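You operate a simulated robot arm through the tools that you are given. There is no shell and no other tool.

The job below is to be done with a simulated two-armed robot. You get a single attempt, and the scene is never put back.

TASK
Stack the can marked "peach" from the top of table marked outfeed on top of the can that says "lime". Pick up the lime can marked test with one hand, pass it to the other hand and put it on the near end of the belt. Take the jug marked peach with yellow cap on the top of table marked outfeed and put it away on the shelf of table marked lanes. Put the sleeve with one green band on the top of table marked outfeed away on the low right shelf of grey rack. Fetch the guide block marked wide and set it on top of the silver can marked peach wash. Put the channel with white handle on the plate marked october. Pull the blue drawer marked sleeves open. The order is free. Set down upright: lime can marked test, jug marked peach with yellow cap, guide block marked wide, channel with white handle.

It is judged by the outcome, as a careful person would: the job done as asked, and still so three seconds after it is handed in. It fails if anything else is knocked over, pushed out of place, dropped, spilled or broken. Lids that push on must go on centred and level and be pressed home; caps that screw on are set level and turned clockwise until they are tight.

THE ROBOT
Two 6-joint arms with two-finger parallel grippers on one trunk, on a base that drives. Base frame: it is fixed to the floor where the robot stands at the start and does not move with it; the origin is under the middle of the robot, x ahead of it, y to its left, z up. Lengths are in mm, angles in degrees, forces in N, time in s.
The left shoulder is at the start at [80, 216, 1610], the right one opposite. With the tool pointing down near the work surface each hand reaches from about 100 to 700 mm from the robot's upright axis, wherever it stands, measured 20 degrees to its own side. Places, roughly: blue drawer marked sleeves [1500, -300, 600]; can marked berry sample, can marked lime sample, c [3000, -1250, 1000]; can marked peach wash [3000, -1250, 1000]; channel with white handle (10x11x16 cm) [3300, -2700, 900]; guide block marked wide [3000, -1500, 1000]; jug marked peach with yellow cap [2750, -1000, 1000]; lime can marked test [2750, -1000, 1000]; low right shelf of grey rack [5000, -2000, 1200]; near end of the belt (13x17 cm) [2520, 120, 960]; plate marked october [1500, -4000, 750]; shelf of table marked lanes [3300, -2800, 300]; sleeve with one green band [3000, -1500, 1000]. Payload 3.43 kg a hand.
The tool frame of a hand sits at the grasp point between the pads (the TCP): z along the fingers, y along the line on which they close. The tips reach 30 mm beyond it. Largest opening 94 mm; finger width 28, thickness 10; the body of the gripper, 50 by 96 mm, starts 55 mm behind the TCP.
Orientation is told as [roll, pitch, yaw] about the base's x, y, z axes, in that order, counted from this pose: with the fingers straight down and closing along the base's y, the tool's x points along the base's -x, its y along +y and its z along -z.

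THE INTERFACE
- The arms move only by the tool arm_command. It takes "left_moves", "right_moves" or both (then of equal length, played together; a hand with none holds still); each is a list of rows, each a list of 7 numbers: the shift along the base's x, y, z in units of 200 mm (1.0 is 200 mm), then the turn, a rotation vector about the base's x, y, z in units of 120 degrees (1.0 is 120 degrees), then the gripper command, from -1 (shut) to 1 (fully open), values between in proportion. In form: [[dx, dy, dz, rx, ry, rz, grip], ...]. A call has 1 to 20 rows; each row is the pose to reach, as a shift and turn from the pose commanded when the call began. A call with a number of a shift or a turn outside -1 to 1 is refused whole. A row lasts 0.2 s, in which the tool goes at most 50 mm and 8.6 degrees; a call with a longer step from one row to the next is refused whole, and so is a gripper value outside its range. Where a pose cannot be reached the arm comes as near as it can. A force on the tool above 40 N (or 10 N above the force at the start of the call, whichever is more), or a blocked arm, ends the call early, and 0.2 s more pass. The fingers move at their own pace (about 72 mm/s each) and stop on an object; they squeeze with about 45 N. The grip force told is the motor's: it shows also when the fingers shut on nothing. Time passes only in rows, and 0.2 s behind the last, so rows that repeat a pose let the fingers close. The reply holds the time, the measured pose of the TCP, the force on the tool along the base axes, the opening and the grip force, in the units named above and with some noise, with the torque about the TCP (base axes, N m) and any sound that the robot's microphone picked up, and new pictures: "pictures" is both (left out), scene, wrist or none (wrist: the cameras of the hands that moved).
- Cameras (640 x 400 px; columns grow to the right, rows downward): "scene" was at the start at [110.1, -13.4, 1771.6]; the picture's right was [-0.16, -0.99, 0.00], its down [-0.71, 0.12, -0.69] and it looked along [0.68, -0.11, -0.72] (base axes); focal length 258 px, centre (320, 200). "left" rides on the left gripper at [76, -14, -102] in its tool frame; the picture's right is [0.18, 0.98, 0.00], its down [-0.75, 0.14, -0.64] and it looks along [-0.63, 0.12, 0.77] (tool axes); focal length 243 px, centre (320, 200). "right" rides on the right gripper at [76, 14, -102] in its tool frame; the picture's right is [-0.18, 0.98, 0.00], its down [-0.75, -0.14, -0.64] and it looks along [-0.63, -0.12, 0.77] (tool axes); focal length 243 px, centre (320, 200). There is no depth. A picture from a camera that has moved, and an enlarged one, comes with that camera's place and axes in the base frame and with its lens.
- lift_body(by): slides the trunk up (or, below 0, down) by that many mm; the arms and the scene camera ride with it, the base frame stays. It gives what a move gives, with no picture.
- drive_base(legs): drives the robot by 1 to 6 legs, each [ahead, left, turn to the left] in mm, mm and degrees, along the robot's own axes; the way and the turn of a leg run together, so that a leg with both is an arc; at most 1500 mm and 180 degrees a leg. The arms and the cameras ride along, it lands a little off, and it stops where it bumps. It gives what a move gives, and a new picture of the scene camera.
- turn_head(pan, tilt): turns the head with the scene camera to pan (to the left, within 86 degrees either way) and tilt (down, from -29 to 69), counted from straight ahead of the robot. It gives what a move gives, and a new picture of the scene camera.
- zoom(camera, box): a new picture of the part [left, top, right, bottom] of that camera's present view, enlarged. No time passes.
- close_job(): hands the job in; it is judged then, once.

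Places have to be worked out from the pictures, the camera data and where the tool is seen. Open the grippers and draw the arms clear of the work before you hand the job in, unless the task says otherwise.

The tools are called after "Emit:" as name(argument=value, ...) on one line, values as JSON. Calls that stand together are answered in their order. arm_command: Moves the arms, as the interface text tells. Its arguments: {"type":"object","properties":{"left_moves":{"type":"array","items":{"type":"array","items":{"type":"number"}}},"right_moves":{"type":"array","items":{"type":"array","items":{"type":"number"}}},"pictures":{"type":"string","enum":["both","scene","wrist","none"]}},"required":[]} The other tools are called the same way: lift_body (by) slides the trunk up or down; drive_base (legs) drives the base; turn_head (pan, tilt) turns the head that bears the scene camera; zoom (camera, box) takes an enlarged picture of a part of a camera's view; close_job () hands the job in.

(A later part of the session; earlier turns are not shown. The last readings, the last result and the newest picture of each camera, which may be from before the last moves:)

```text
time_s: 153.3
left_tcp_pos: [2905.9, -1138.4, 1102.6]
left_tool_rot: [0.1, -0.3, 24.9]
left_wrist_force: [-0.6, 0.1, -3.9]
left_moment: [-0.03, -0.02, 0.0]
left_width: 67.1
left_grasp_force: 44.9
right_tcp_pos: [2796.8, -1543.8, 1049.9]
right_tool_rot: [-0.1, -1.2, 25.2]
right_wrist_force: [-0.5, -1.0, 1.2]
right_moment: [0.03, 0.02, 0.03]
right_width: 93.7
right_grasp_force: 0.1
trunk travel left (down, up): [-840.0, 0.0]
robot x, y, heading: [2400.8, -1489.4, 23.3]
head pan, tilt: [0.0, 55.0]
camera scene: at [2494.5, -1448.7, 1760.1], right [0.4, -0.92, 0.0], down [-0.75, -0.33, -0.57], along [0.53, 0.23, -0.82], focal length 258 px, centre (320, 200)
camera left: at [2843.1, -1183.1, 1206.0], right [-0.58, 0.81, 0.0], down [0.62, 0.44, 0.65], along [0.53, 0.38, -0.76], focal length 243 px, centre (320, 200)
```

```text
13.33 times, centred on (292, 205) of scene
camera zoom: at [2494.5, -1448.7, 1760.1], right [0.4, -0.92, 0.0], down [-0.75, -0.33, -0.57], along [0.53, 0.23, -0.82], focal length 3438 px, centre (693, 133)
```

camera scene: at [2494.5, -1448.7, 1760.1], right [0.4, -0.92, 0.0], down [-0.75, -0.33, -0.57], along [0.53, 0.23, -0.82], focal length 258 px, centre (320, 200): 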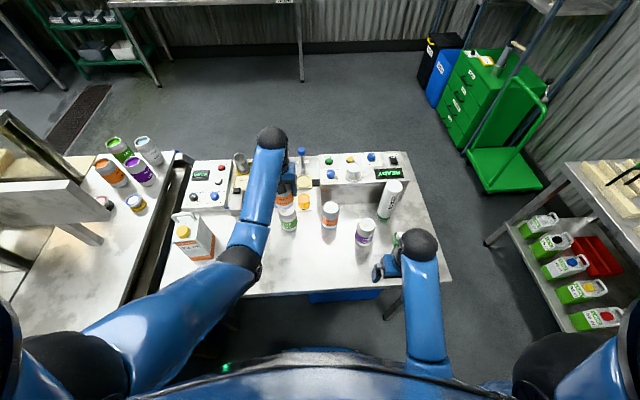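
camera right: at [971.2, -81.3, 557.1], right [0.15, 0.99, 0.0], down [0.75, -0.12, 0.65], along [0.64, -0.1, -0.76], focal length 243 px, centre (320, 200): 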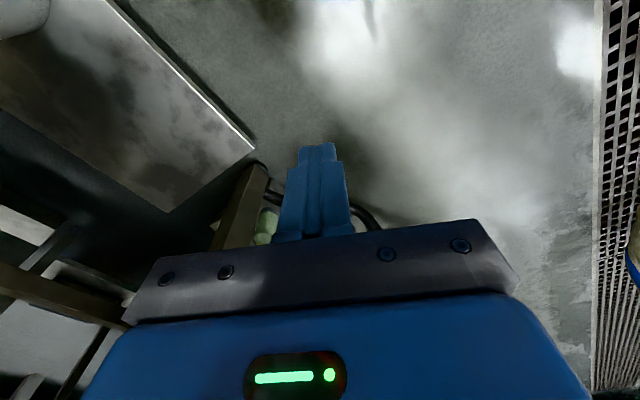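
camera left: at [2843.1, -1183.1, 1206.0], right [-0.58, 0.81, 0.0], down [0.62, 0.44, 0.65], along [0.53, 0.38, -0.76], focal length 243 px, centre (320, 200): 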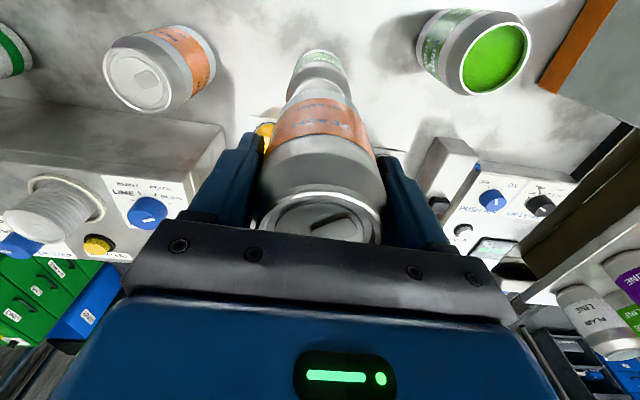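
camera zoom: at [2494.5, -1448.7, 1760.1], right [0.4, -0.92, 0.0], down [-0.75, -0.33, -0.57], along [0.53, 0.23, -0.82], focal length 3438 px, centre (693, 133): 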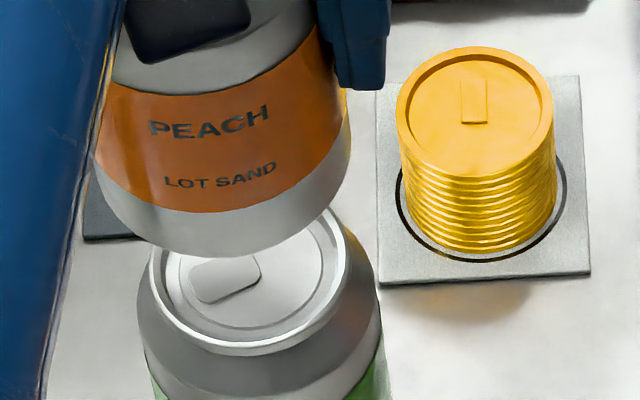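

The lime can is within 2 mm of the axis. I lower the peach can to just above contact, then go down in small steps watching the force.

Emit:
arm_command(left_moves=[[0.003, -0.008, -0.1, 0, 0, 0, -1], [0.003, -0.008, -0.17, 0, 0, 0, -1], [0.003, -0.008, -0.17, 0, 0, 0, -1]], pictures="none")

Emit:
arm_command(left_moves=[[0, 0, -0.01, 0, 0, 0, -1], [0, 0, -0.02, 0, 0, 0, -1], [0, 0, -0.02, 0, 0, 0, -1]], pictures="none")

Emit:
zoom(camera="scene", box=[268, 190, 316, 220])

```text
time_s: 154.1
left_tcp_pos: [2907.1, -1139.0, 1069.3]
left_tool_rot: [0.2, -0.4, 24.8]
left_wrist_force: [-0.2, 0.1, -3.6]
left_moment: [0.01, 0.01, 0.0]
left_width: 67.1
left_grasp_force: 45.4
right_tcp_pos: [2797.4, -1544.1, 1049.0]
right_tool_rot: [-0.1, -1.2, 25.4]
right_wrist_force: [0.1, -0.1, -0.3]
right_moment: [0.0, 0.04, 0.01]
right_width: 94.0
right_grasp_force: 0.1
trunk travel left (down, up): [-840.0, 0.0]
robot x, y, heading: [2399.6, -1491.0, 23.5]
head pan, tilt: [0.0, 55.0]
```

```text
time_s: 154.9
left_tcp_pos: [2906.5, -1138.6, 1065.2]
left_tool_rot: [0.1, -0.4, 24.9]
left_wrist_force: [1.1, -0.5, -3.0]
left_moment: [0.0, 0.01, 0.04]
left_width: 67.2
left_grasp_force: 45.3
right_tcp_pos: [2797.6, -1541.3, 1048.8]
right_tool_rot: [-0.1, -1.3, 25.3]
right_wrist_force: [-1.3, -0.7, -0.4]
right_moment: [0.03, 0.02, -0.03]
right_width: 93.8
right_grasp_force: 0.0
trunk travel left (down, up): [-840.0, 0.0]
robot x, y, heading: [2400.1, -1488.2, 23.6]
head pan, tilt: [0.0, 55.0]
```

```text
13.33 times, centred on (292, 205) of scene
camera zoom: at [2495.1, -1448.3, 1760.1], right [0.4, -0.92, 0.0], down [-0.75, -0.33, -0.57], along [0.53, 0.23, -0.82], focal length 3438 px, centre (693, 133)
```

zoom: 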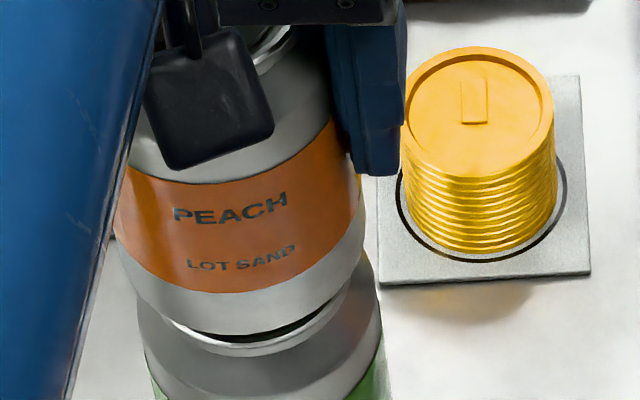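

Lateral alignment looks right, with a small gap left. I step down 2 mm at a time.

Emit:
arm_command(left_moves=[[0, 0, -0.01, 0, 0, 0, -1], [0, 0, -0.015, 0, 0, 0, -1], [0, 0, -0.015, 0, 0, 0, -1]], pictures="none")

Emit:
arm_command(left_moves=[[0, 0, -0.01, 0, 0, 0, -1], [0, 0, -0.015, 0, 0, 0, -1], [0, 0, -0.015, 0, 0, 0, -1]], pictures="none")

Emit:
zoom(camera="scene", box=[268, 190, 316, 220])

```text
time_s: 155.7
left_tcp_pos: [2907.0, -1138.8, 1061.1]
left_tool_rot: [0.1, -0.4, 24.8]
left_wrist_force: [-1.3, -0.5, -3.3]
left_moment: [-0.01, 0.03, 0.0]
left_width: 67.1
left_grasp_force: 44.8
right_tcp_pos: [2796.9, -1543.6, 1049.7]
right_tool_rot: [-0.1, -1.1, 25.3]
right_wrist_force: [0.5, -0.4, -0.3]
right_moment: [-0.02, 0.01, 0.01]
right_width: 93.9
right_grasp_force: 0.0
trunk travel left (down, up): [-840.0, 0.0]
robot x, y, heading: [2400.4, -1488.0, 23.4]
head pan, tilt: [0.0, 55.0]
```

```text
time_s: 156.5
left_tcp_pos: [2906.0, -1138.3, 1058.5]
left_tool_rot: [0.1, -0.4, 24.8]
left_wrist_force: [0.2, -0.6, -3.2]
left_moment: [-0.03, 0.0, -0.02]
left_width: 67.1
left_grasp_force: 45.3
right_tcp_pos: [2796.7, -1542.5, 1050.1]
right_tool_rot: [0.0, -1.2, 25.4]
right_wrist_force: [0.0, 0.0, -0.3]
right_moment: [-0.01, 0.01, 0.0]
right_width: 94.2
right_grasp_force: 0.1
trunk travel left (down, up): [-840.0, 0.0]
robot x, y, heading: [2399.2, -1489.4, 23.3]
head pan, tilt: [0.0, 55.0]
```

```text
13.33 times, centred on (292, 205) of scene
camera zoom: at [2495.2, -1448.2, 1760.1], right [0.4, -0.92, 0.0], down [-0.75, -0.33, -0.57], along [0.53, 0.23, -0.82], focal length 3438 px, centre (693, 133)
```

zoom: 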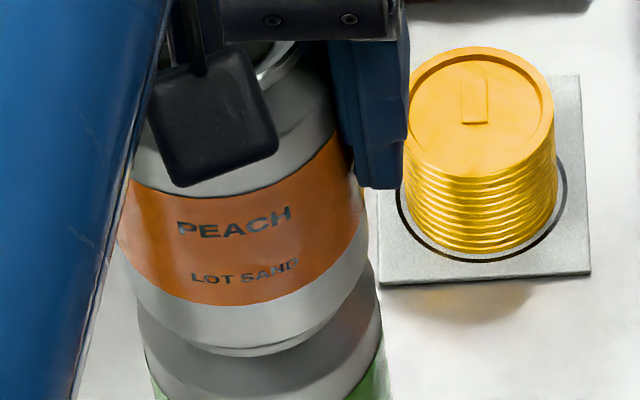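

Nearly touching; the force is unchanged. I keep stepping.

Emit:
arm_command(left_moves=[[0, 0, -0.01, 0, 0, 0, -1], [0, 0, -0.01, 0, 0, 0, -1]], pictures="none")

Emit:
arm_command(left_moves=[[0, 0, -0.01, 0, 0, 0, -1], [0, 0, -0.01, 0, 0, 0, -1]], pictures="none")

Emit:
arm_command(left_moves=[[0, 0, -0.01, 0, 0, 0, -1], [0, 0, -0.01, 0, 0, 0, -1]], pictures="none")

```text
time_s: 157.1
left_tcp_pos: [2906.6, -1138.4, 1058.3]
left_tool_rot: [0.1, -0.5, 24.8]
left_wrist_force: [0.3, 0.5, 0.4]
left_moment: [-0.07, 0.07, 0.02]
left_width: 67.0
left_grasp_force: 44.5
right_tcp_pos: [2795.7, -1542.8, 1049.2]
right_tool_rot: [0.0, -1.2, 25.3]
right_wrist_force: [-0.6, 0.1, 0.5]
right_moment: [-0.02, -0.01, -0.01]
right_width: 93.9
right_grasp_force: 0.0
trunk travel left (down, up): [-840.0, 0.0]
robot x, y, heading: [2400.1, -1487.0, 23.3]
head pan, tilt: [0.0, 55.0]
```

```text
time_s: 157.7
left_tcp_pos: [2907.6, -1139.4, 1056.6]
left_tool_rot: [0.2, -0.7, 24.8]
left_wrist_force: [-0.2, 1.4, 16.1]
left_moment: [-0.11, 0.31, -0.06]
left_width: 66.9
left_grasp_force: 45.0
right_tcp_pos: [2796.0, -1542.9, 1051.1]
right_tool_rot: [0.0, -1.2, 25.3]
right_wrist_force: [-0.3, -0.2, -0.3]
right_moment: [0.01, 0.0, -0.01]
right_width: 93.9
right_grasp_force: 0.0
trunk travel left (down, up): [-840.0, 0.0]
robot x, y, heading: [2404.4, -1488.7, 23.3]
head pan, tilt: [0.0, 55.0]
```

```text
time_s: 158.3
left_tcp_pos: [2906.0, -1139.3, 1057.3]
left_tool_rot: [0.2, -0.8, 24.8]
left_wrist_force: [3.9, 3.6, 26.5]
left_moment: [0.17, -0.4, -0.12]
left_width: 66.9
left_grasp_force: 45.1
right_tcp_pos: [2796.1, -1544.9, 1049.6]
right_tool_rot: [-0.2, -1.3, 25.3]
right_wrist_force: [0.9, -0.8, -0.6]
right_moment: [0.01, -0.02, 0.0]
right_width: 94.3
right_grasp_force: 0.0
trunk travel left (down, up): [-840.0, 0.0]
robot x, y, heading: [2403.3, -1492.1, 23.6]
head pan, tilt: [0.0, 55.0]
```

The peach can rests on the lime can (force rising at z 1057). I ease the push, open the jaws, and, since height is limited, slide the hand straight back between its fingers.

Emit:
arm_command(left_moves=[[0, 0, 0.015, 0, 0, 0, -1], [0, 0, 0.015, 0, 0, 0, 0.2], [0, 0, 0.015, 0, 0, 0, 1], [0, 0, 0.015, 0, 0, 0, 1], [0, 0, 0.015, 0, 0, 0, 1]], pictures="wrist")

Emit:
zoom(camera="scene", box=[244, 160, 324, 210])

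```text
time_s: 159.5
left_tcp_pos: [2904.9, -1139.4, 1054.5]
left_tool_rot: [0.2, -0.4, 24.7]
left_wrist_force: [-0.3, -0.4, -0.2]
left_moment: [-0.04, -0.02, 0.01]
left_width: 94.2
left_grasp_force: 0.1
right_tcp_pos: [2797.5, -1542.8, 1049.9]
right_tool_rot: [-0.1, -1.2, 25.3]
right_wrist_force: [-0.3, 0.1, 0.2]
right_moment: [-0.02, 0.0, -0.02]
right_width: 93.9
right_grasp_force: 0.1
trunk travel left (down, up): [-840.0, 0.0]
robot x, y, heading: [2401.2, -1486.6, 23.2]
head pan, tilt: [0.0, 55.0]
camera left: at [2843.1, -1184.0, 1158.5], right [-0.58, 0.81, 0.0], down [0.62, 0.44, 0.65], along [0.53, 0.38, -0.76], focal length 243 px, centre (320, 200)
```

left: 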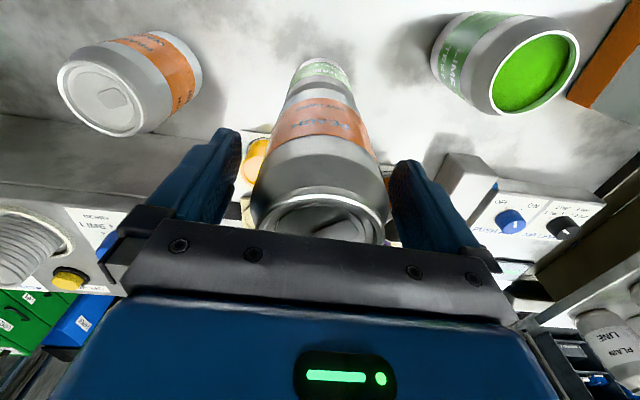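

```text
8.00 times, centred on (284, 185) of scene
camera zoom: at [2494.4, -1448.9, 1760.1], right [0.4, -0.92, 0.0], down [-0.75, -0.33, -0.57], along [0.53, 0.23, -0.82], focal length 2063 px, centre (608, 320)
```

zoom: 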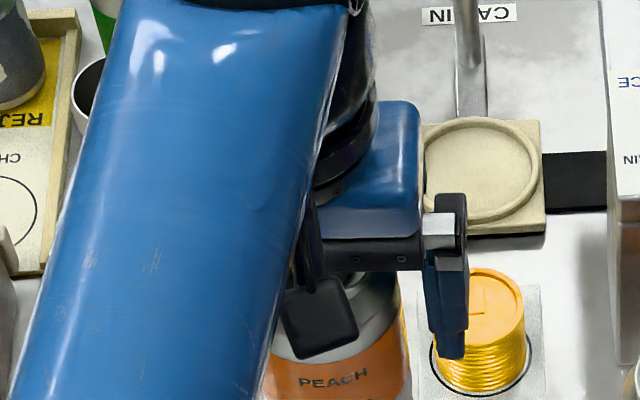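

The jaws are clear on both sides of the stacked can. I slide the hand straight back 160 mm.

Emit:
arm_command(left_moves=[[-0.09, -0.042, 0, 0, 0, 0, 1], [-0.22, -0.101, 0, 0, 0, 0, 1], [-0.4, -0.184, 0, 0, 0, 0, 1], [-0.58, -0.267, 0, 0, 0, 0, 1], [-0.74, -0.34, 0, 0, 0, 0, 1]], pictures="both")

Emit:
zoom(camera="scene", box=[220, 130, 412, 250])

```text
time_s: 160.7
left_tcp_pos: [2756.3, -1208.8, 1050.6]
left_tool_rot: [0.0, -0.6, 25.0]
left_wrist_force: [0.0, 0.2, 0.5]
left_moment: [-0.01, -0.02, -0.02]
left_width: 94.3
left_grasp_force: 0.1
left hand out of reach, approached as far as the arm can: row 5
right_tcp_pos: [2795.4, -1543.1, 1050.8]
right_tool_rot: [0.0, -1.2, 25.2]
right_wrist_force: [-0.8, -0.1, -0.4]
right_moment: [0.01, -0.04, 0.01]
right_width: 94.0
right_grasp_force: 0.0
trunk travel left (down, up): [-840.0, 0.0]
robot x, y, heading: [2398.0, -1484.1, 23.6]
head pan, tilt: [0.0, 55.0]
camera scene: at [2492.5, -1449.3, 1760.3], right [0.4, -0.92, 0.0], down [-0.75, -0.33, -0.57], along [0.53, 0.23, -0.82], focal length 258 px, centre (320, 200)
camera left: at [2693.1, -1253.0, 1153.7], right [-0.58, 0.81, 0.0], down [0.62, 0.44, 0.65], along [0.53, 0.38, -0.76], focal length 243 px, centre (320, 200)
```

scene: 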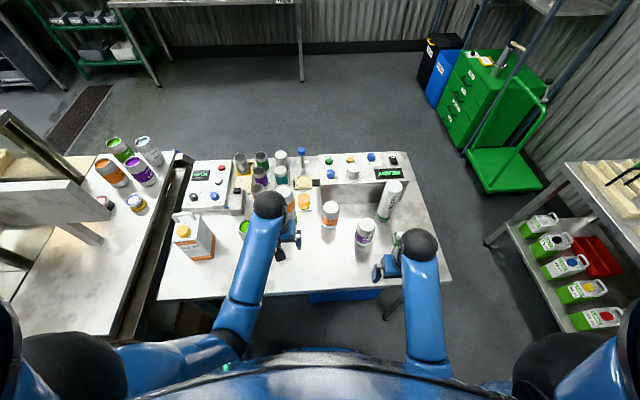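
left: 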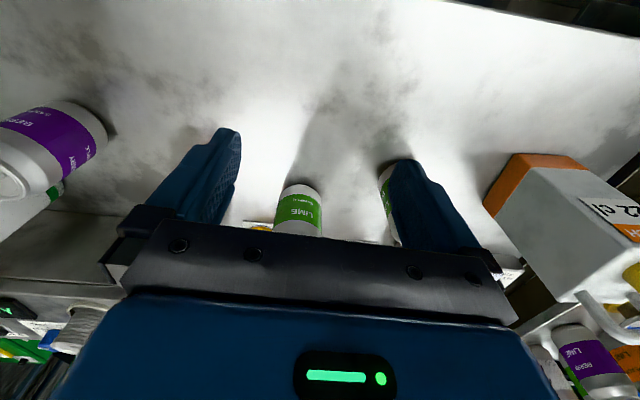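

```text
3.33 times, centred on (316, 190) of scene
camera zoom: at [2492.5, -1449.3, 1760.3], right [0.4, -0.92, 0.0], down [-0.75, -0.33, -0.57], along [0.53, 0.23, -0.82], focal length 860 px, centre (333, 233)
```

zoom: 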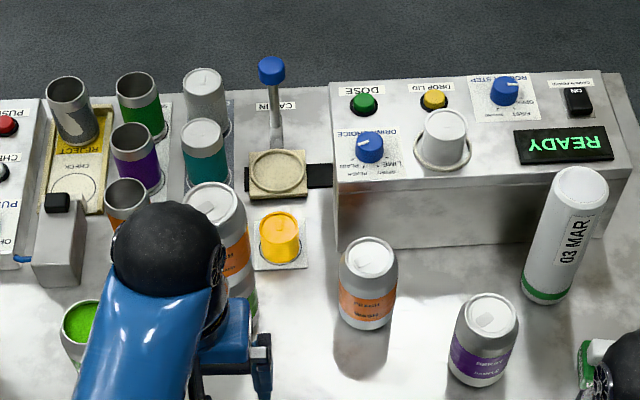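

The stack stands straight. Next the WIDE block: it seems aligned with the base axes near (2998, -1561), so I bring the right hand over it and turn it to yaw 0.

Emit:
arm_command(right_moves=[[0.2, -0.02, 0, 0, 0, -0.042, 1], [0.4, -0.04, 0.02, 0, 0, -0.084, 1], [0.6, -0.06, 0.04, 0, 0, -0.126, 1], [0.8, -0.08, 0.05, 0, 0, -0.168, 1], [1.0, -0.09, 0.05, 0, 0, -0.21, 1]], pictures="both")

```text
time_s: 161.9
left_tcp_pos: [2759.1, -1205.7, 1050.3]
left_tool_rot: [0.1, -0.5, 24.8]
left_wrist_force: [-0.8, 0.4, -1.2]
left_moment: [-0.01, 0.0, 0.0]
left_width: 94.0
left_grasp_force: 0.0
right_tcp_pos: [2999.9, -1563.0, 1058.4]
right_tool_rot: [-0.1, -0.9, 0.0]
right_wrist_force: [-0.2, -0.2, 0.6]
right_moment: [-0.01, 0.02, 0.02]
right_width: 93.9
right_grasp_force: 0.0
right hand out of reach, approached as far as the arm can: row 1, 2, 3
trunk travel left (down, up): [-840.0, 0.0]
robot x, y, heading: [2404.5, -1489.2, 23.5]
head pan, tilt: [0.0, 55.0]
camera scene: at [2497.4, -1448.3, 1759.9], right [0.4, -0.92, 0.0], down [-0.75, -0.33, -0.57], along [0.52, 0.23, -0.82], focal length 258 px, centre (320, 200)
camera right: at [2922.8, -1546.1, 1159.7], right [0.18, 0.98, 0.0], down [0.74, -0.14, 0.65], along [0.64, -0.12, -0.76], focal length 243 px, centre (320, 200)
```

scene: 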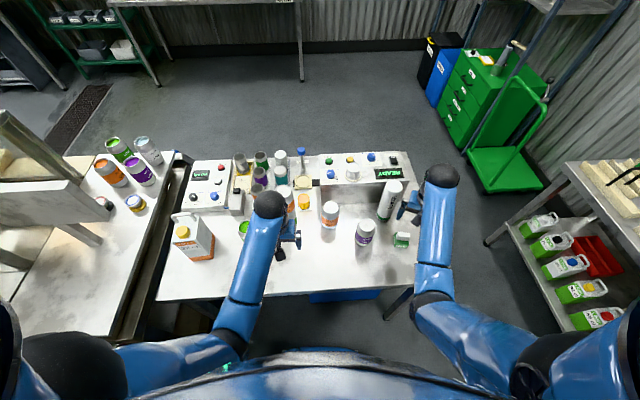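
right: 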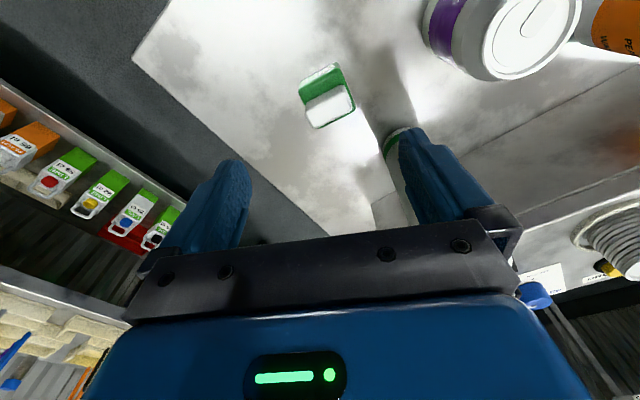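

I zoom in on the block in the wrist view to get its place and turn.

Emit:
zoom(camera="right", box=[256, 50, 416, 150])

Emit:
zoom(camera="scene", box=[370, 215, 434, 255])

```text
4.00 times, centred on (336, 100) of right
camera zoom: at [2922.8, -1546.1, 1159.7], right [0.18, 0.98, 0.0], down [0.74, -0.14, 0.65], along [0.64, -0.12, -0.76], focal length 970 px, centre (256, 600)
```

zoom: 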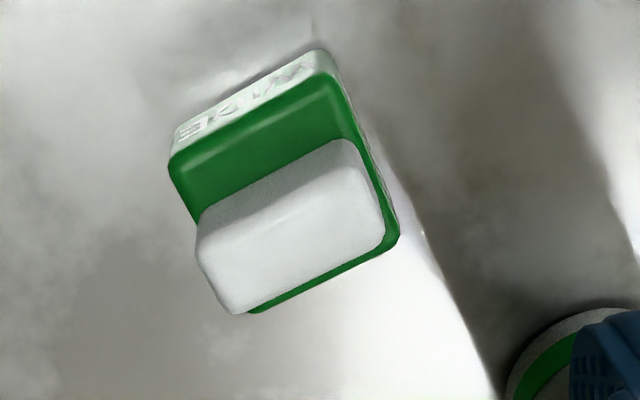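

```text
10.00 times, centred on (402, 235) of scene
camera zoom: at [2497.4, -1448.3, 1759.9], right [0.4, -0.92, 0.0], down [-0.75, -0.33, -0.57], along [0.52, 0.23, -0.82], focal length 2578 px, centre (-500, -150)
```

zoom: 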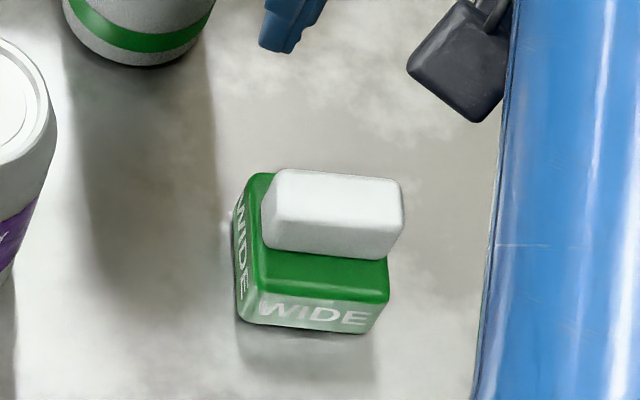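

The block's base is about 47 mm square, yaw about 17°, centred near (3010, -1554). I align the right hand with it and come down part of the way to check.

Emit:
arm_command(right_moves=[[0.02, 0.02, -0.12, 0, 0, 0.06, 1], [0.04, 0.035, -0.3, 0, 0, 0.12, 1], [0.053, 0.045, -0.48, 0, 0, 0.142, 1], [0.053, 0.045, -0.48, 0, 0, 0.142, 1]], pictures="wrist")

Emit:
zoom(camera="right", box=[200, 60, 440, 210])

```text
time_s: 162.9
left_tcp_pos: [2757.3, -1207.2, 1050.4]
left_tool_rot: [0.0, -0.6, 24.8]
left_wrist_force: [-0.1, 0.6, -0.1]
left_moment: [-0.03, 0.0, -0.02]
left_width: 94.2
left_grasp_force: 0.0
right_tcp_pos: [3005.8, -1551.7, 962.7]
right_tool_rot: [-0.1, -1.0, 17.1]
right_wrist_force: [0.7, 0.6, 0.8]
right_moment: [0.0, 0.0, 0.01]
right_width: 94.0
right_grasp_force: 0.2
trunk travel left (down, up): [-840.0, 0.0]
robot x, y, heading: [2399.7, -1490.3, 23.6]
head pan, tilt: [0.0, 55.0]
camera right: at [2927.8, -1561.2, 1064.1], right [-0.11, 0.99, 0.0], down [0.75, 0.09, 0.66], along [0.65, 0.08, -0.75], focal length 243 px, centre (320, 200)
```

right: 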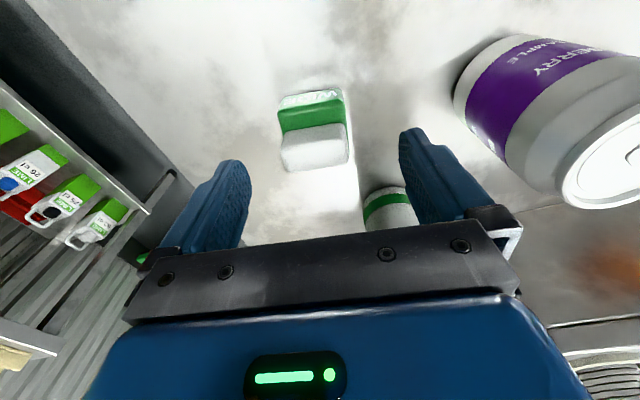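

```text
2.67 times, centred on (320, 135) of right
camera zoom: at [2927.8, -1561.2, 1064.1], right [-0.11, 0.99, 0.0], down [0.75, 0.09, 0.66], along [0.65, 0.08, -0.75], focal length 647 px, centre (320, 373)
```

zoom: 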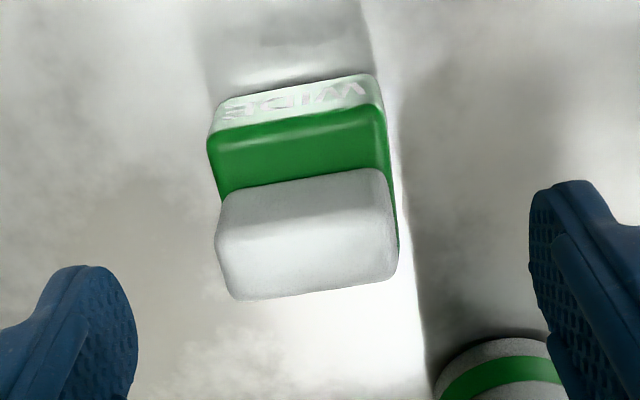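

The block is about 5 mm off the axis and turned 2–3° more. I correct, descend to just above the table and close on the green base.

Emit:
arm_command(right_moves=[[0.015, -0.015, -0.1, 0, 0, 0.02, 1], [0.02, -0.019, -0.22, 0, 0, 0.02, 1], [0.02, -0.019, -0.345, 0, 0, 0.02, 1], [0.02, -0.019, -0.345, 0, 0, 0.02, 1]], pictures="wrist")

```text
time_s: 163.9
left_tcp_pos: [2758.3, -1206.7, 1050.5]
left_tool_rot: [0.0, -0.5, 24.7]
left_wrist_force: [0.6, -0.1, -0.3]
left_moment: [0.0, -0.01, 0.0]
left_width: 93.9
left_grasp_force: 0.1
right_tcp_pos: [3012.2, -1558.5, 895.3]
right_tool_rot: [-0.1, -1.0, 19.5]
right_wrist_force: [-0.3, 0.2, 0.3]
right_moment: [-0.01, -0.02, 0.02]
right_width: 93.9
right_grasp_force: 0.0
trunk travel left (down, up): [-840.0, 0.0]
robot x, y, heading: [2401.0, -1491.8, 23.6]
head pan, tilt: [0.0, 55.0]
camera right: at [2933.9, -1569.0, 996.2], right [-0.15, 0.99, 0.0], down [0.75, 0.12, 0.66], along [0.65, 0.1, -0.76], focal length 243 px, centre (320, 200)
```

right: 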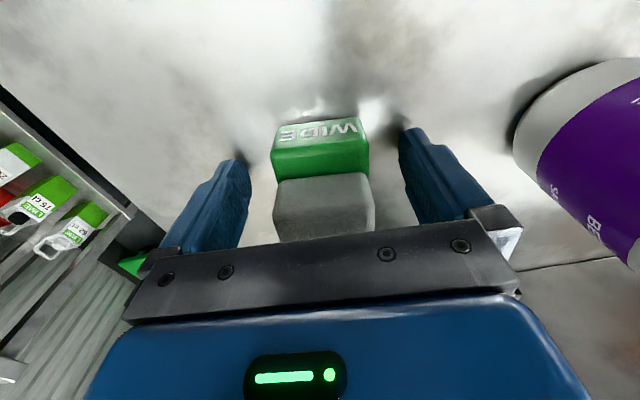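

The block is between the pads. I close and lift slightly.

Emit:
arm_command(right_moves=[[0, 0, 0, 0, 0, 0, -1], [0, 0, 0, 0, 0, 0, -1], [0, 0, 0, 0, 0, 0, -1], [0, 0, 0, 0, 0, 0, -1], [0, 0, 0.1, 0, 0, 0, -1], [0, 0, 0.3, 0, 0, 0, -1], [0, 0, 0.5, 0, 0, 0, -1], [0, 0, 0.7, 0, 0, 0, -1], [0, 0, 0.8, 0, 0, 0, -1]], pictures="both")

```text
time_s: 165.9
left_tcp_pos: [2758.7, -1206.2, 1049.6]
left_tool_rot: [0.0, -0.4, 24.8]
left_wrist_force: [0.7, -0.2, -0.1]
left_moment: [0.03, -0.02, -0.01]
left_width: 94.3
left_grasp_force: 0.1
right_tcp_pos: [3010.4, -1556.5, 1056.8]
right_tool_rot: [-0.1, -1.0, 19.5]
right_wrist_force: [-0.5, 0.4, -1.5]
right_moment: [-0.04, -0.01, -0.01]
right_width: 53.5
right_grasp_force: 45.1
trunk travel left (down, up): [-840.0, 0.0]
robot x, y, heading: [2399.7, -1488.8, 23.6]
head pan, tilt: [0.0, 55.0]
camera scene: at [2494.6, -1448.5, 1760.1], right [0.4, -0.92, 0.0], down [-0.75, -0.33, -0.57], along [0.53, 0.23, -0.82], focal length 258 px, centre (320, 200)
camera right: at [2931.7, -1567.7, 1158.3], right [-0.15, 0.99, 0.0], down [0.75, 0.12, 0.65], along [0.65, 0.1, -0.76], focal length 243 px, centre (320, 200)
```

scene: 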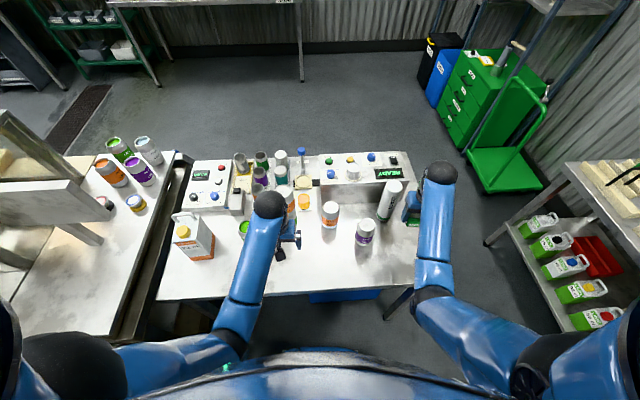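
right: 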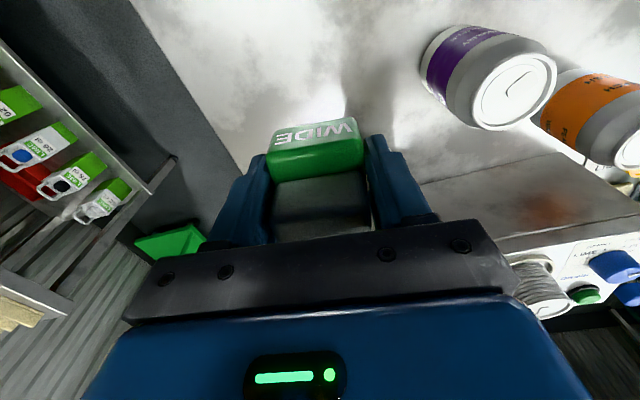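

The WIDE block is held with its bottom around z 1022. I carry it left above the cans toward PEACH WASH and draw the left hand aside.

Emit:
arm_command(right_moves=[[-0.07, 0.14, 0.03, 0, 0, 0, -1], [-0.13, 0.3, 0.05, 0, 0, 0, -1], [-0.135, 0.5, 0.05, 0, 0, 0, -1], [-0.135, 0.7, 0.05, 0, 0, 0, -1], [-0.135, 0.9, 0.05, 0, 0, 0, -1]], left_moves=[[-0.1, 0.1, 0, 0, 0, 0, 1], [-0.2, 0.2, 0, 0, 0, 0, 1], [-0.3, 0.3, 0, 0, 0, 0, 1], [-0.4, 0.4, 0, 0, 0, 0, 1], [-0.5, 0.47, 0, 0, 0, 0, 1]], pictures="both")

Emit:
zoom(camera="scene", box=[290, 170, 418, 250])

```text
time_s: 167.1
left_tcp_pos: [2658.1, -1110.3, 1043.4]
left_tool_rot: [0.0, -0.6, 24.9]
left_wrist_force: [-1.4, -0.2, -0.5]
left_moment: [0.03, -0.04, -0.01]
left_width: 94.3
left_grasp_force: 0.2
left hand out of reach, approached as far as the arm can: row 2, 3, 4, 5
right_tcp_pos: [2983.2, -1374.2, 1064.4]
right_tool_rot: [-0.3, -0.9, 19.5]
right_wrist_force: [0.7, 0.5, -0.4]
right_moment: [-0.01, 0.02, 0.0]
right_width: 53.6
right_grasp_force: 44.5
trunk travel left (down, up): [-840.0, 0.0]
robot x, y, heading: [2398.2, -1489.6, 23.5]
head pan, tilt: [0.0, 55.0]
camera scene: at [2493.3, -1446.0, 1760.1], right [0.4, -0.92, 0.0], down [-0.75, -0.33, -0.57], along [0.53, 0.23, -0.82], focal length 258 px, centre (320, 200)
camera right: at [2904.5, -1385.4, 1166.5], right [-0.15, 0.99, 0.0], down [0.75, 0.12, 0.65], along [0.65, 0.1, -0.76], focal length 243 px, centre (320, 200)
camera left: at [2594.6, -1154.9, 1146.4], right [-0.58, 0.82, 0.0], down [0.62, 0.44, 0.65], along [0.53, 0.38, -0.76], focal length 243 px, centre (320, 200)
```

scene: 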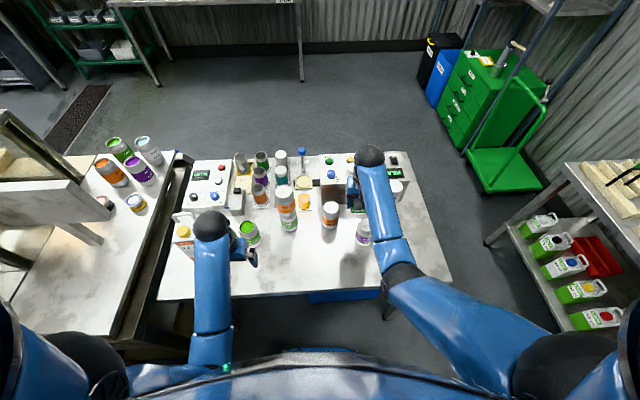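
right: 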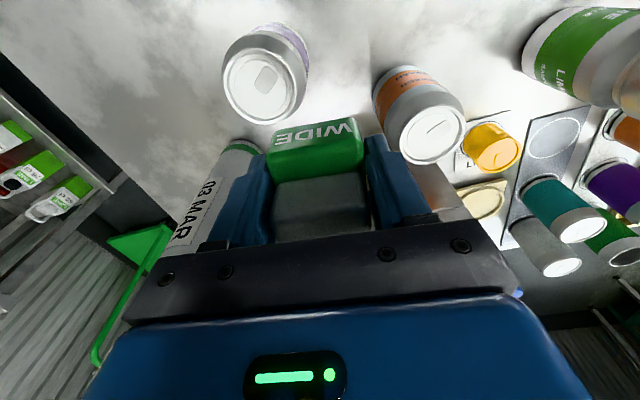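
left: 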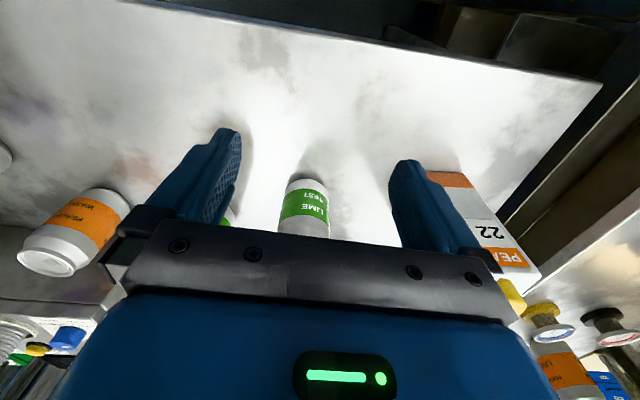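

```text
5.00 times, centred on (354, 210) of scene
camera zoom: at [2493.3, -1446.0, 1760.1], right [0.4, -0.92, 0.0], down [-0.75, -0.33, -0.57], along [0.53, 0.23, -0.82], focal length 1289 px, centre (150, 150)
```

zoom: 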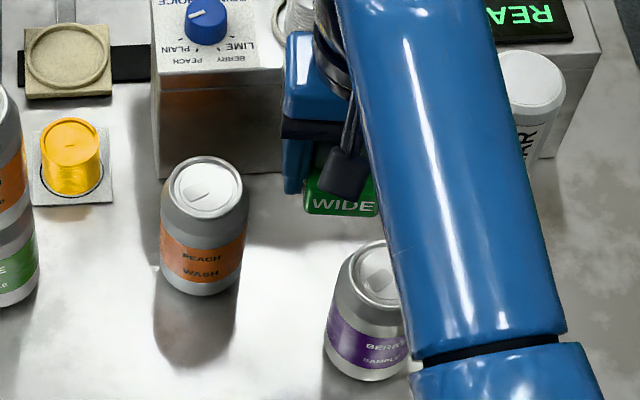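

PEACH WASH measures (2982, -1277) from here. I move the block over it and check before lowering.

Emit:
arm_command(right_moves=[[-0.003, 0.16, 0, 0, 0, 0, -1], [-0.006, 0.32, 0, 0, 0, 0, -1], [-0.008, 0.484, 0, 0, 0, 0, -1], [-0.008, 0.484, 0, 0, 0, 0, -1]], pictures="wrist")

Emit:
zoom(camera="scene", box=[290, 170, 370, 220])

```text
time_s: 168.1
left_tcp_pos: [2659.3, -1111.2, 1044.6]
left_tool_rot: [0.1, -0.5, 24.8]
left_wrist_force: [-0.5, 0.8, 0.4]
left_moment: [-0.02, -0.02, 0.03]
left_width: 93.7
left_grasp_force: 0.1
right_tcp_pos: [2981.9, -1280.3, 1064.6]
right_tool_rot: [0.0, -1.0, 19.6]
right_wrist_force: [-0.2, 0.4, -0.2]
right_moment: [0.03, 0.0, 0.01]
right_width: 53.7
right_grasp_force: 45.0
trunk travel left (down, up): [-840.0, 0.0]
robot x, y, heading: [2402.1, -1488.1, 23.4]
head pan, tilt: [0.0, 55.0]
camera right: at [2903.8, -1292.8, 1166.2], right [-0.15, 0.99, 0.0], down [0.75, 0.12, 0.66], along [0.65, 0.1, -0.76], focal length 243 px, centre (320, 200)
```

right: 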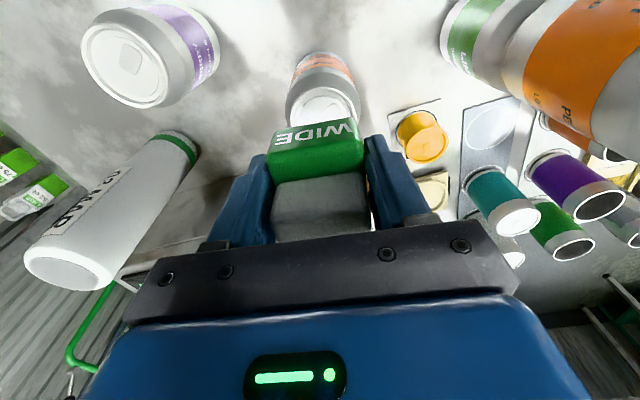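

```text
8.00 times, centred on (330, 195) of scene
camera zoom: at [2495.0, -1449.4, 1760.1], right [0.4, -0.92, 0.0], down [-0.75, -0.33, -0.57], along [0.53, 0.23, -0.82], focal length 2063 px, centre (240, 240)
```

zoom: 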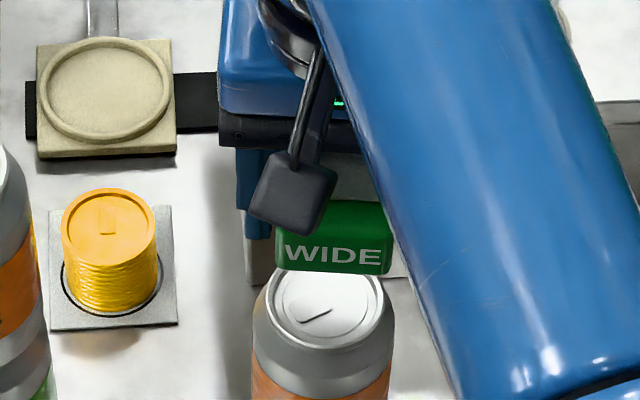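

The block sits over the can's centre to within 2–3 mm. I trim that and lower it, slowly near contact.

Emit:
arm_command(right_moves=[[-0.01, 0.003, -0.08, 0, 0, 0, -1], [-0.012, 0.003, -0.16, 0, 0, 0, -1], [-0.012, 0.003, -0.23, 0, 0, 0, -1], [-0.012, 0.003, -0.23, 0, 0, 0, -1]], pictures="none")

Emit:
arm_command(right_moves=[[0, 0, -0.01, 0, 0, 0, -1], [0, 0, -0.02, 0, 0, 0, -1], [0, 0, -0.02, 0, 0, 0, -1]], pictures="none")

Emit:
zoom(camera="scene", box=[290, 170, 370, 220])

```text
time_s: 169.1
left_tcp_pos: [2658.9, -1111.0, 1044.0]
left_tool_rot: [0.1, -0.7, 24.8]
left_wrist_force: [-0.7, -0.2, 0.7]
left_moment: [0.01, -0.01, 0.0]
left_width: 94.0
left_grasp_force: 0.0
right_tcp_pos: [2978.4, -1279.3, 1019.1]
right_tool_rot: [-0.1, -1.0, 19.4]
right_wrist_force: [-0.2, -0.1, -1.0]
right_moment: [0.0, 0.01, -0.02]
right_width: 53.7
right_grasp_force: 45.0
trunk travel left (down, up): [-840.0, 0.0]
robot x, y, heading: [2401.8, -1493.0, 23.4]
head pan, tilt: [0.0, 55.0]
```

```text
time_s: 169.9
left_tcp_pos: [2658.3, -1111.0, 1043.8]
left_tool_rot: [0.1, -0.6, 24.9]
left_wrist_force: [0.6, -0.2, 0.5]
left_moment: [0.03, -0.03, -0.02]
left_width: 93.8
left_grasp_force: 0.0
right_tcp_pos: [2979.4, -1277.9, 1014.1]
right_tool_rot: [-0.1, -1.0, 19.5]
right_wrist_force: [0.3, 0.1, -0.6]
right_moment: [-0.01, -0.04, 0.02]
right_width: 53.4
right_grasp_force: 45.4
trunk travel left (down, up): [-840.0, 0.0]
robot x, y, heading: [2399.5, -1490.3, 23.7]
head pan, tilt: [0.0, 55.0]
```

```text
8.00 times, centred on (330, 195) of scene
camera zoom: at [2494.7, -1448.3, 1760.1], right [0.4, -0.92, 0.0], down [-0.75, -0.33, -0.57], along [0.53, 0.23, -0.82], focal length 2063 px, centre (240, 240)
```

zoom: 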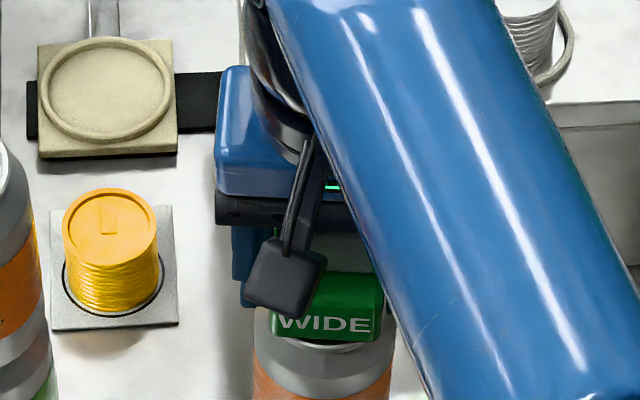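

Still a few millimetres of air under the block. I continue in 1.5–2 mm steps, watching the force.

Emit:
arm_command(right_moves=[[0, 0, -0.01, 0, 0, 0, -1], [0, 0, -0.01, 0, 0, 0, -1]], pictures="none")

Emit:
arm_command(right_moves=[[0, 0, -0.01, 0, 0, 0, -1], [0, 0, -0.01, 0, 0, 0, -1]], pictures="none")

Emit:
arm_command(right_moves=[[0, 0, -0.01, 0, 0, 0, -1], [0, 0, -0.01, 0, 0, 0, -1]], pictures="none")

```text
time_s: 170.5
left_tcp_pos: [2658.7, -1111.3, 1043.2]
left_tool_rot: [0.1, -0.6, 24.8]
left_wrist_force: [-0.2, 0.7, 1.0]
left_moment: [0.01, 0.04, -0.02]
left_width: 93.9
left_grasp_force: 0.0
right_tcp_pos: [2978.5, -1280.2, 1013.1]
right_tool_rot: [-0.1, -0.9, 19.5]
right_wrist_force: [-0.1, 0.5, -0.6]
right_moment: [0.03, 0.01, -0.01]
right_width: 53.4
right_grasp_force: 45.0
trunk travel left (down, up): [-840.0, 0.0]
robot x, y, heading: [2398.5, -1491.1, 23.2]
head pan, tilt: [0.0, 55.0]
```

```text
time_s: 171.1
left_tcp_pos: [2659.7, -1112.4, 1042.6]
left_tool_rot: [0.1, -0.6, 24.8]
left_wrist_force: [-0.2, 0.7, -0.2]
left_moment: [-0.02, -0.02, 0.0]
left_width: 93.7
left_grasp_force: 0.1
right_tcp_pos: [2978.8, -1279.3, 1009.9]
right_tool_rot: [-0.1, -1.0, 19.5]
right_wrist_force: [0.1, -0.5, 1.2]
right_moment: [0.05, -0.01, 0.0]
right_width: 53.6
right_grasp_force: 45.6
trunk travel left (down, up): [-840.0, 0.0]
robot x, y, heading: [2399.0, -1487.8, 23.7]
head pan, tilt: [0.0, 55.0]
```

```text
time_s: 171.7
left_tcp_pos: [2657.6, -1112.4, 1044.5]
left_tool_rot: [0.1, -0.5, 24.8]
left_wrist_force: [0.1, -0.3, 0.5]
left_moment: [0.0, 0.01, 0.02]
left_width: 93.9
left_grasp_force: 0.0
right_tcp_pos: [2978.6, -1280.6, 1009.4]
right_tool_rot: [-0.1, -1.2, 19.5]
right_wrist_force: [1.8, -0.2, 11.5]
right_moment: [-0.1, 0.0, -0.02]
right_width: 53.5
right_grasp_force: 44.8
trunk travel left (down, up): [-840.0, 0.0]
robot x, y, heading: [2399.8, -1492.3, 23.5]
head pan, tilt: [0.0, 55.0]
```

The block rests on the PEACH WASH can (force up at z 1009). I ease off 1 mm, open, and lift straight up.

Emit:
arm_command(right_moves=[[0, 0, 0.006, 0, 0, 0, -1], [0, 0, 0.006, 0, 0, 0, 0.2], [0, 0, 0.006, 0, 0, 0, 0.9], [0, 0, 0.006, 0, 0, 0, 0.9], [0, 0, 0.03, 0, 0, 0, 0.9], [0, 0, 0.15, 0, 0, 0, 0.9], [0, 0, 0.3, 0, 0, 0, 0.9], [0, 0, 0.43, 0, 0, 0, 0.9]], pictures="both")

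```text
time_s: 173.5
left_tcp_pos: [2658.1, -1111.7, 1044.4]
left_tool_rot: [0.2, -0.6, 24.9]
left_wrist_force: [-0.1, -0.3, -0.6]
left_moment: [0.02, 0.0, -0.02]
left_width: 94.1
left_grasp_force: 0.1
right_tcp_pos: [2979.7, -1279.0, 1096.3]
right_tool_rot: [-0.2, -0.9, 19.5]
right_wrist_force: [-0.8, -0.5, -1.4]
right_moment: [0.03, -0.03, 0.0]
right_width: 89.3
right_grasp_force: 0.1
trunk travel left (down, up): [-840.0, 0.0]
robot x, y, heading: [2396.7, -1491.5, 23.2]
head pan, tilt: [0.0, 55.0]
camera scene: at [2494.5, -1448.4, 1760.1], right [0.4, -0.92, 0.0], down [-0.75, -0.33, -0.57], along [0.53, 0.23, -0.82], focal length 258 px, centre (320, 200)
camera right: at [2900.9, -1289.6, 1196.8], right [-0.15, 0.99, 0.0], down [0.75, 0.12, 0.65], along [0.65, 0.1, -0.76], focal length 243 px, centre (320, 200)
```

scene: 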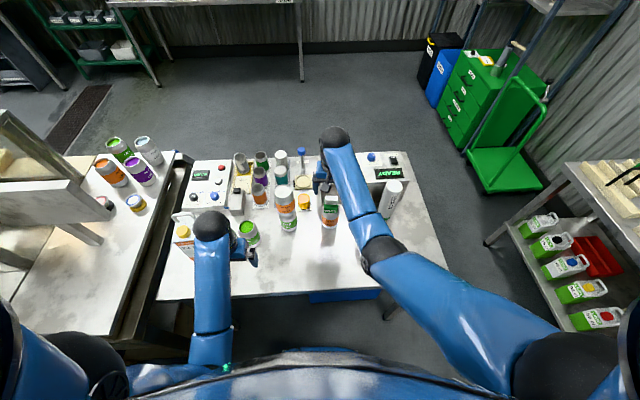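
right: 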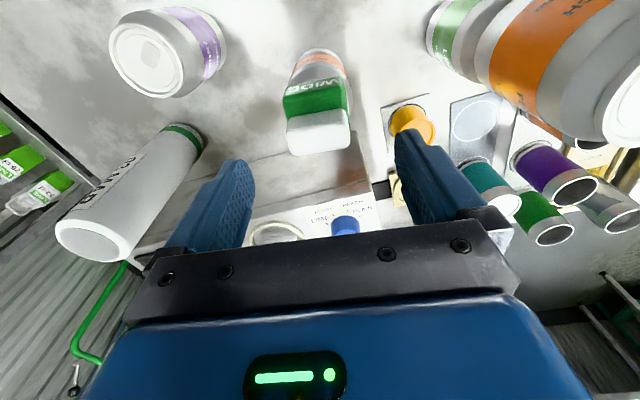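

The WIDE block sits on PEACH WASH. I bring the right hand back over free table and turn the head left to study the belt's near end.

Emit:
arm_command(right_moves=[[-0.2, -0.1, -0.02, 0, 0, 0, 0.9], [-0.4, -0.2, -0.08, 0, 0, 0, 0.9], [-0.6, -0.32, -0.14, 0, 0, 0, 0.9], [-0.8, -0.46, -0.2, 0, 0, 0, 0.9], [-0.9, -0.65, -0.2, 0, 0, 0, 0.9], [-0.95, -0.85, -0.2, 0, 0, 0, 0.9]], pictures="none")

Emit:
turn_head(pan=55, tilt=25)

Emit:
zoom(camera="scene", box=[160, 100, 480, 300])

```text
refused: row 4 steps farther than a row can; nothing moved
```

```text
time_s: 174.8
left_tcp_pos: [2658.1, -1111.3, 1044.9]
left_tool_rot: [0.1, -0.6, 24.8]
left_wrist_force: [-0.3, 0.6, 0.0]
left_moment: [-0.04, 0.01, -0.02]
left_width: 93.7
left_grasp_force: 0.0
right_tcp_pos: [2978.9, -1277.7, 1095.1]
right_tool_rot: [0.0, -1.1, 19.5]
right_wrist_force: [-0.9, 0.0, 0.1]
right_moment: [-0.01, -0.02, -0.02]
right_width: 89.5
right_grasp_force: 0.0
trunk travel left (down, up): [-840.0, 0.0]
robot x, y, heading: [2396.0, -1490.0, 23.1]
head pan, tilt: [55.0, 25.0]
camera scene: at [2446.9, -1386.9, 1804.1], right [0.98, -0.2, 0.0], down [-0.08, -0.41, -0.91], along [0.18, 0.89, -0.42], focal length 258 px, centre (320, 200)
```

scene: 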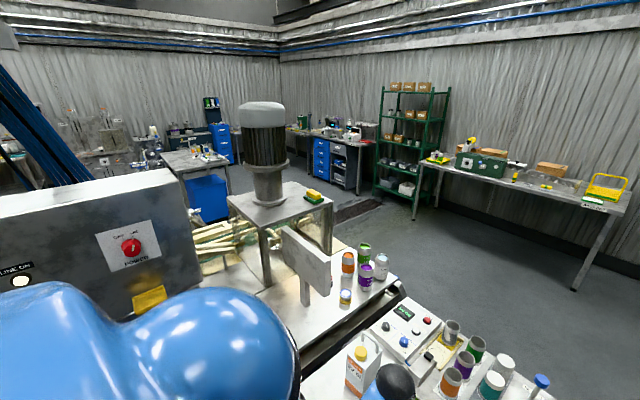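

```text
2.00 times, centred on (320, 200) of scene
camera zoom: at [2446.9, -1386.9, 1804.1], right [0.98, -0.2, 0.0], down [-0.08, -0.41, -0.91], along [0.18, 0.89, -0.42], focal length 516 px, centre (320, 200)
```

zoom: 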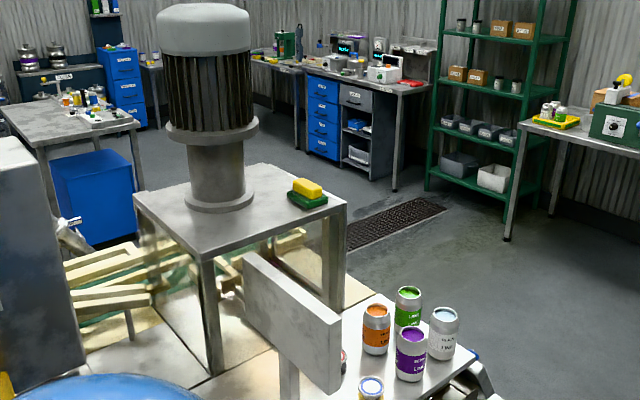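

One step was too long, so nothing moved; the belt's near end lies on the far side of the motor stand, to be reached later from the open floor there. I repeat the right hand's retreat in smaller steps and look closely at the jug.

Emit:
arm_command(right_moves=[[-0.18, -0.09, -0.02, 0, 0, 0, 0.9], [-0.36, -0.18, -0.06, 0, 0, 0, 0.9], [-0.54, -0.28, -0.1, 0, 0, 0, 0.9], [-0.7, -0.4, -0.15, 0, 0, 0, 0.9], [-0.85, -0.55, -0.18, 0, 0, 0, 0.9], [-0.93, -0.75, -0.2, 0, 0, 0, 0.9], [-0.95, -0.95, -0.2, 0, 0, 0, 0.9]], pictures="none")

Emit:
turn_head(pan=35, tilt=50)

Emit:
zoom(camera="scene", box=[240, 100, 432, 220])

```text
time_s: 176.4
left_tcp_pos: [2659.2, -1111.8, 1043.5]
left_tool_rot: [0.1, -0.6, 24.9]
left_wrist_force: [1.1, 0.4, -0.3]
left_moment: [0.0, -0.04, 0.03]
left_width: 93.9
left_grasp_force: 0.0
right_tcp_pos: [2784.0, -1471.6, 1045.7]
right_tool_rot: [-0.1, -1.4, 19.4]
right_wrist_force: [-0.3, 0.8, 0.1]
right_moment: [0.01, -0.04, 0.0]
right_width: 89.4
right_grasp_force: 0.0
right hand out of reach, approached as far as the arm can: row 4, 5, 6, 7
trunk travel left (down, up): [-840.0, 0.0]
robot x, y, heading: [2398.4, -1489.7, 23.5]
head pan, tilt: [55.0, 25.0]
```

```text
time_s: 177.3
left_tcp_pos: [2658.9, -1111.4, 1044.3]
left_tool_rot: [0.1, -0.5, 24.8]
left_wrist_force: [-0.5, 0.8, -0.2]
left_moment: [0.0, -0.01, 0.0]
left_width: 93.7
left_grasp_force: 0.0
right_tcp_pos: [2784.7, -1468.8, 1046.7]
right_tool_rot: [0.0, -1.2, 19.4]
right_wrist_force: [-0.1, 0.6, -0.2]
right_moment: [0.0, 0.01, -0.01]
right_width: 89.4
right_grasp_force: 0.1
trunk travel left (down, up): [-840.0, 0.0]
robot x, y, heading: [2401.6, -1489.5, 23.3]
head pan, tilt: [35.0, 50.0]
camera scene: at [2468.8, -1411.3, 1766.7], right [0.85, -0.52, 0.0], down [-0.4, -0.65, -0.64], along [0.34, 0.55, -0.77], focal length 258 px, centre (320, 200)
```

scene: 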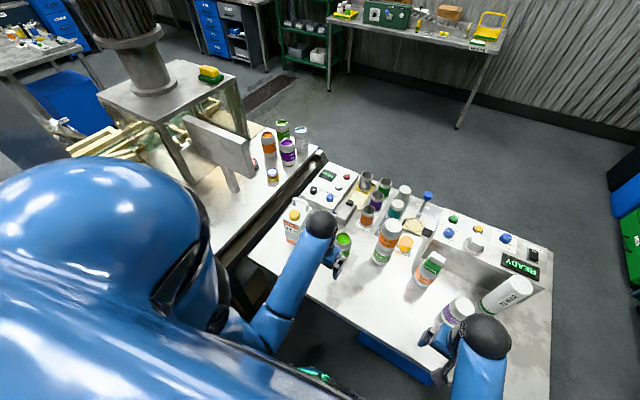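

```text
3.33 times, centred on (336, 160) of scene
camera zoom: at [2468.8, -1411.3, 1766.7], right [0.85, -0.52, 0.0], down [-0.4, -0.65, -0.64], along [0.34, 0.55, -0.77], focal length 860 px, centre (267, 333)
```

zoom: 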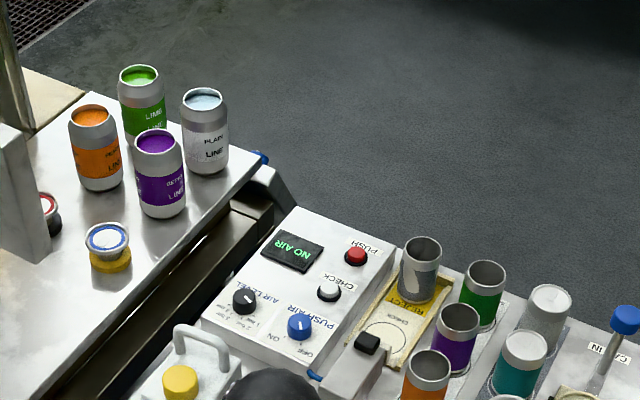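

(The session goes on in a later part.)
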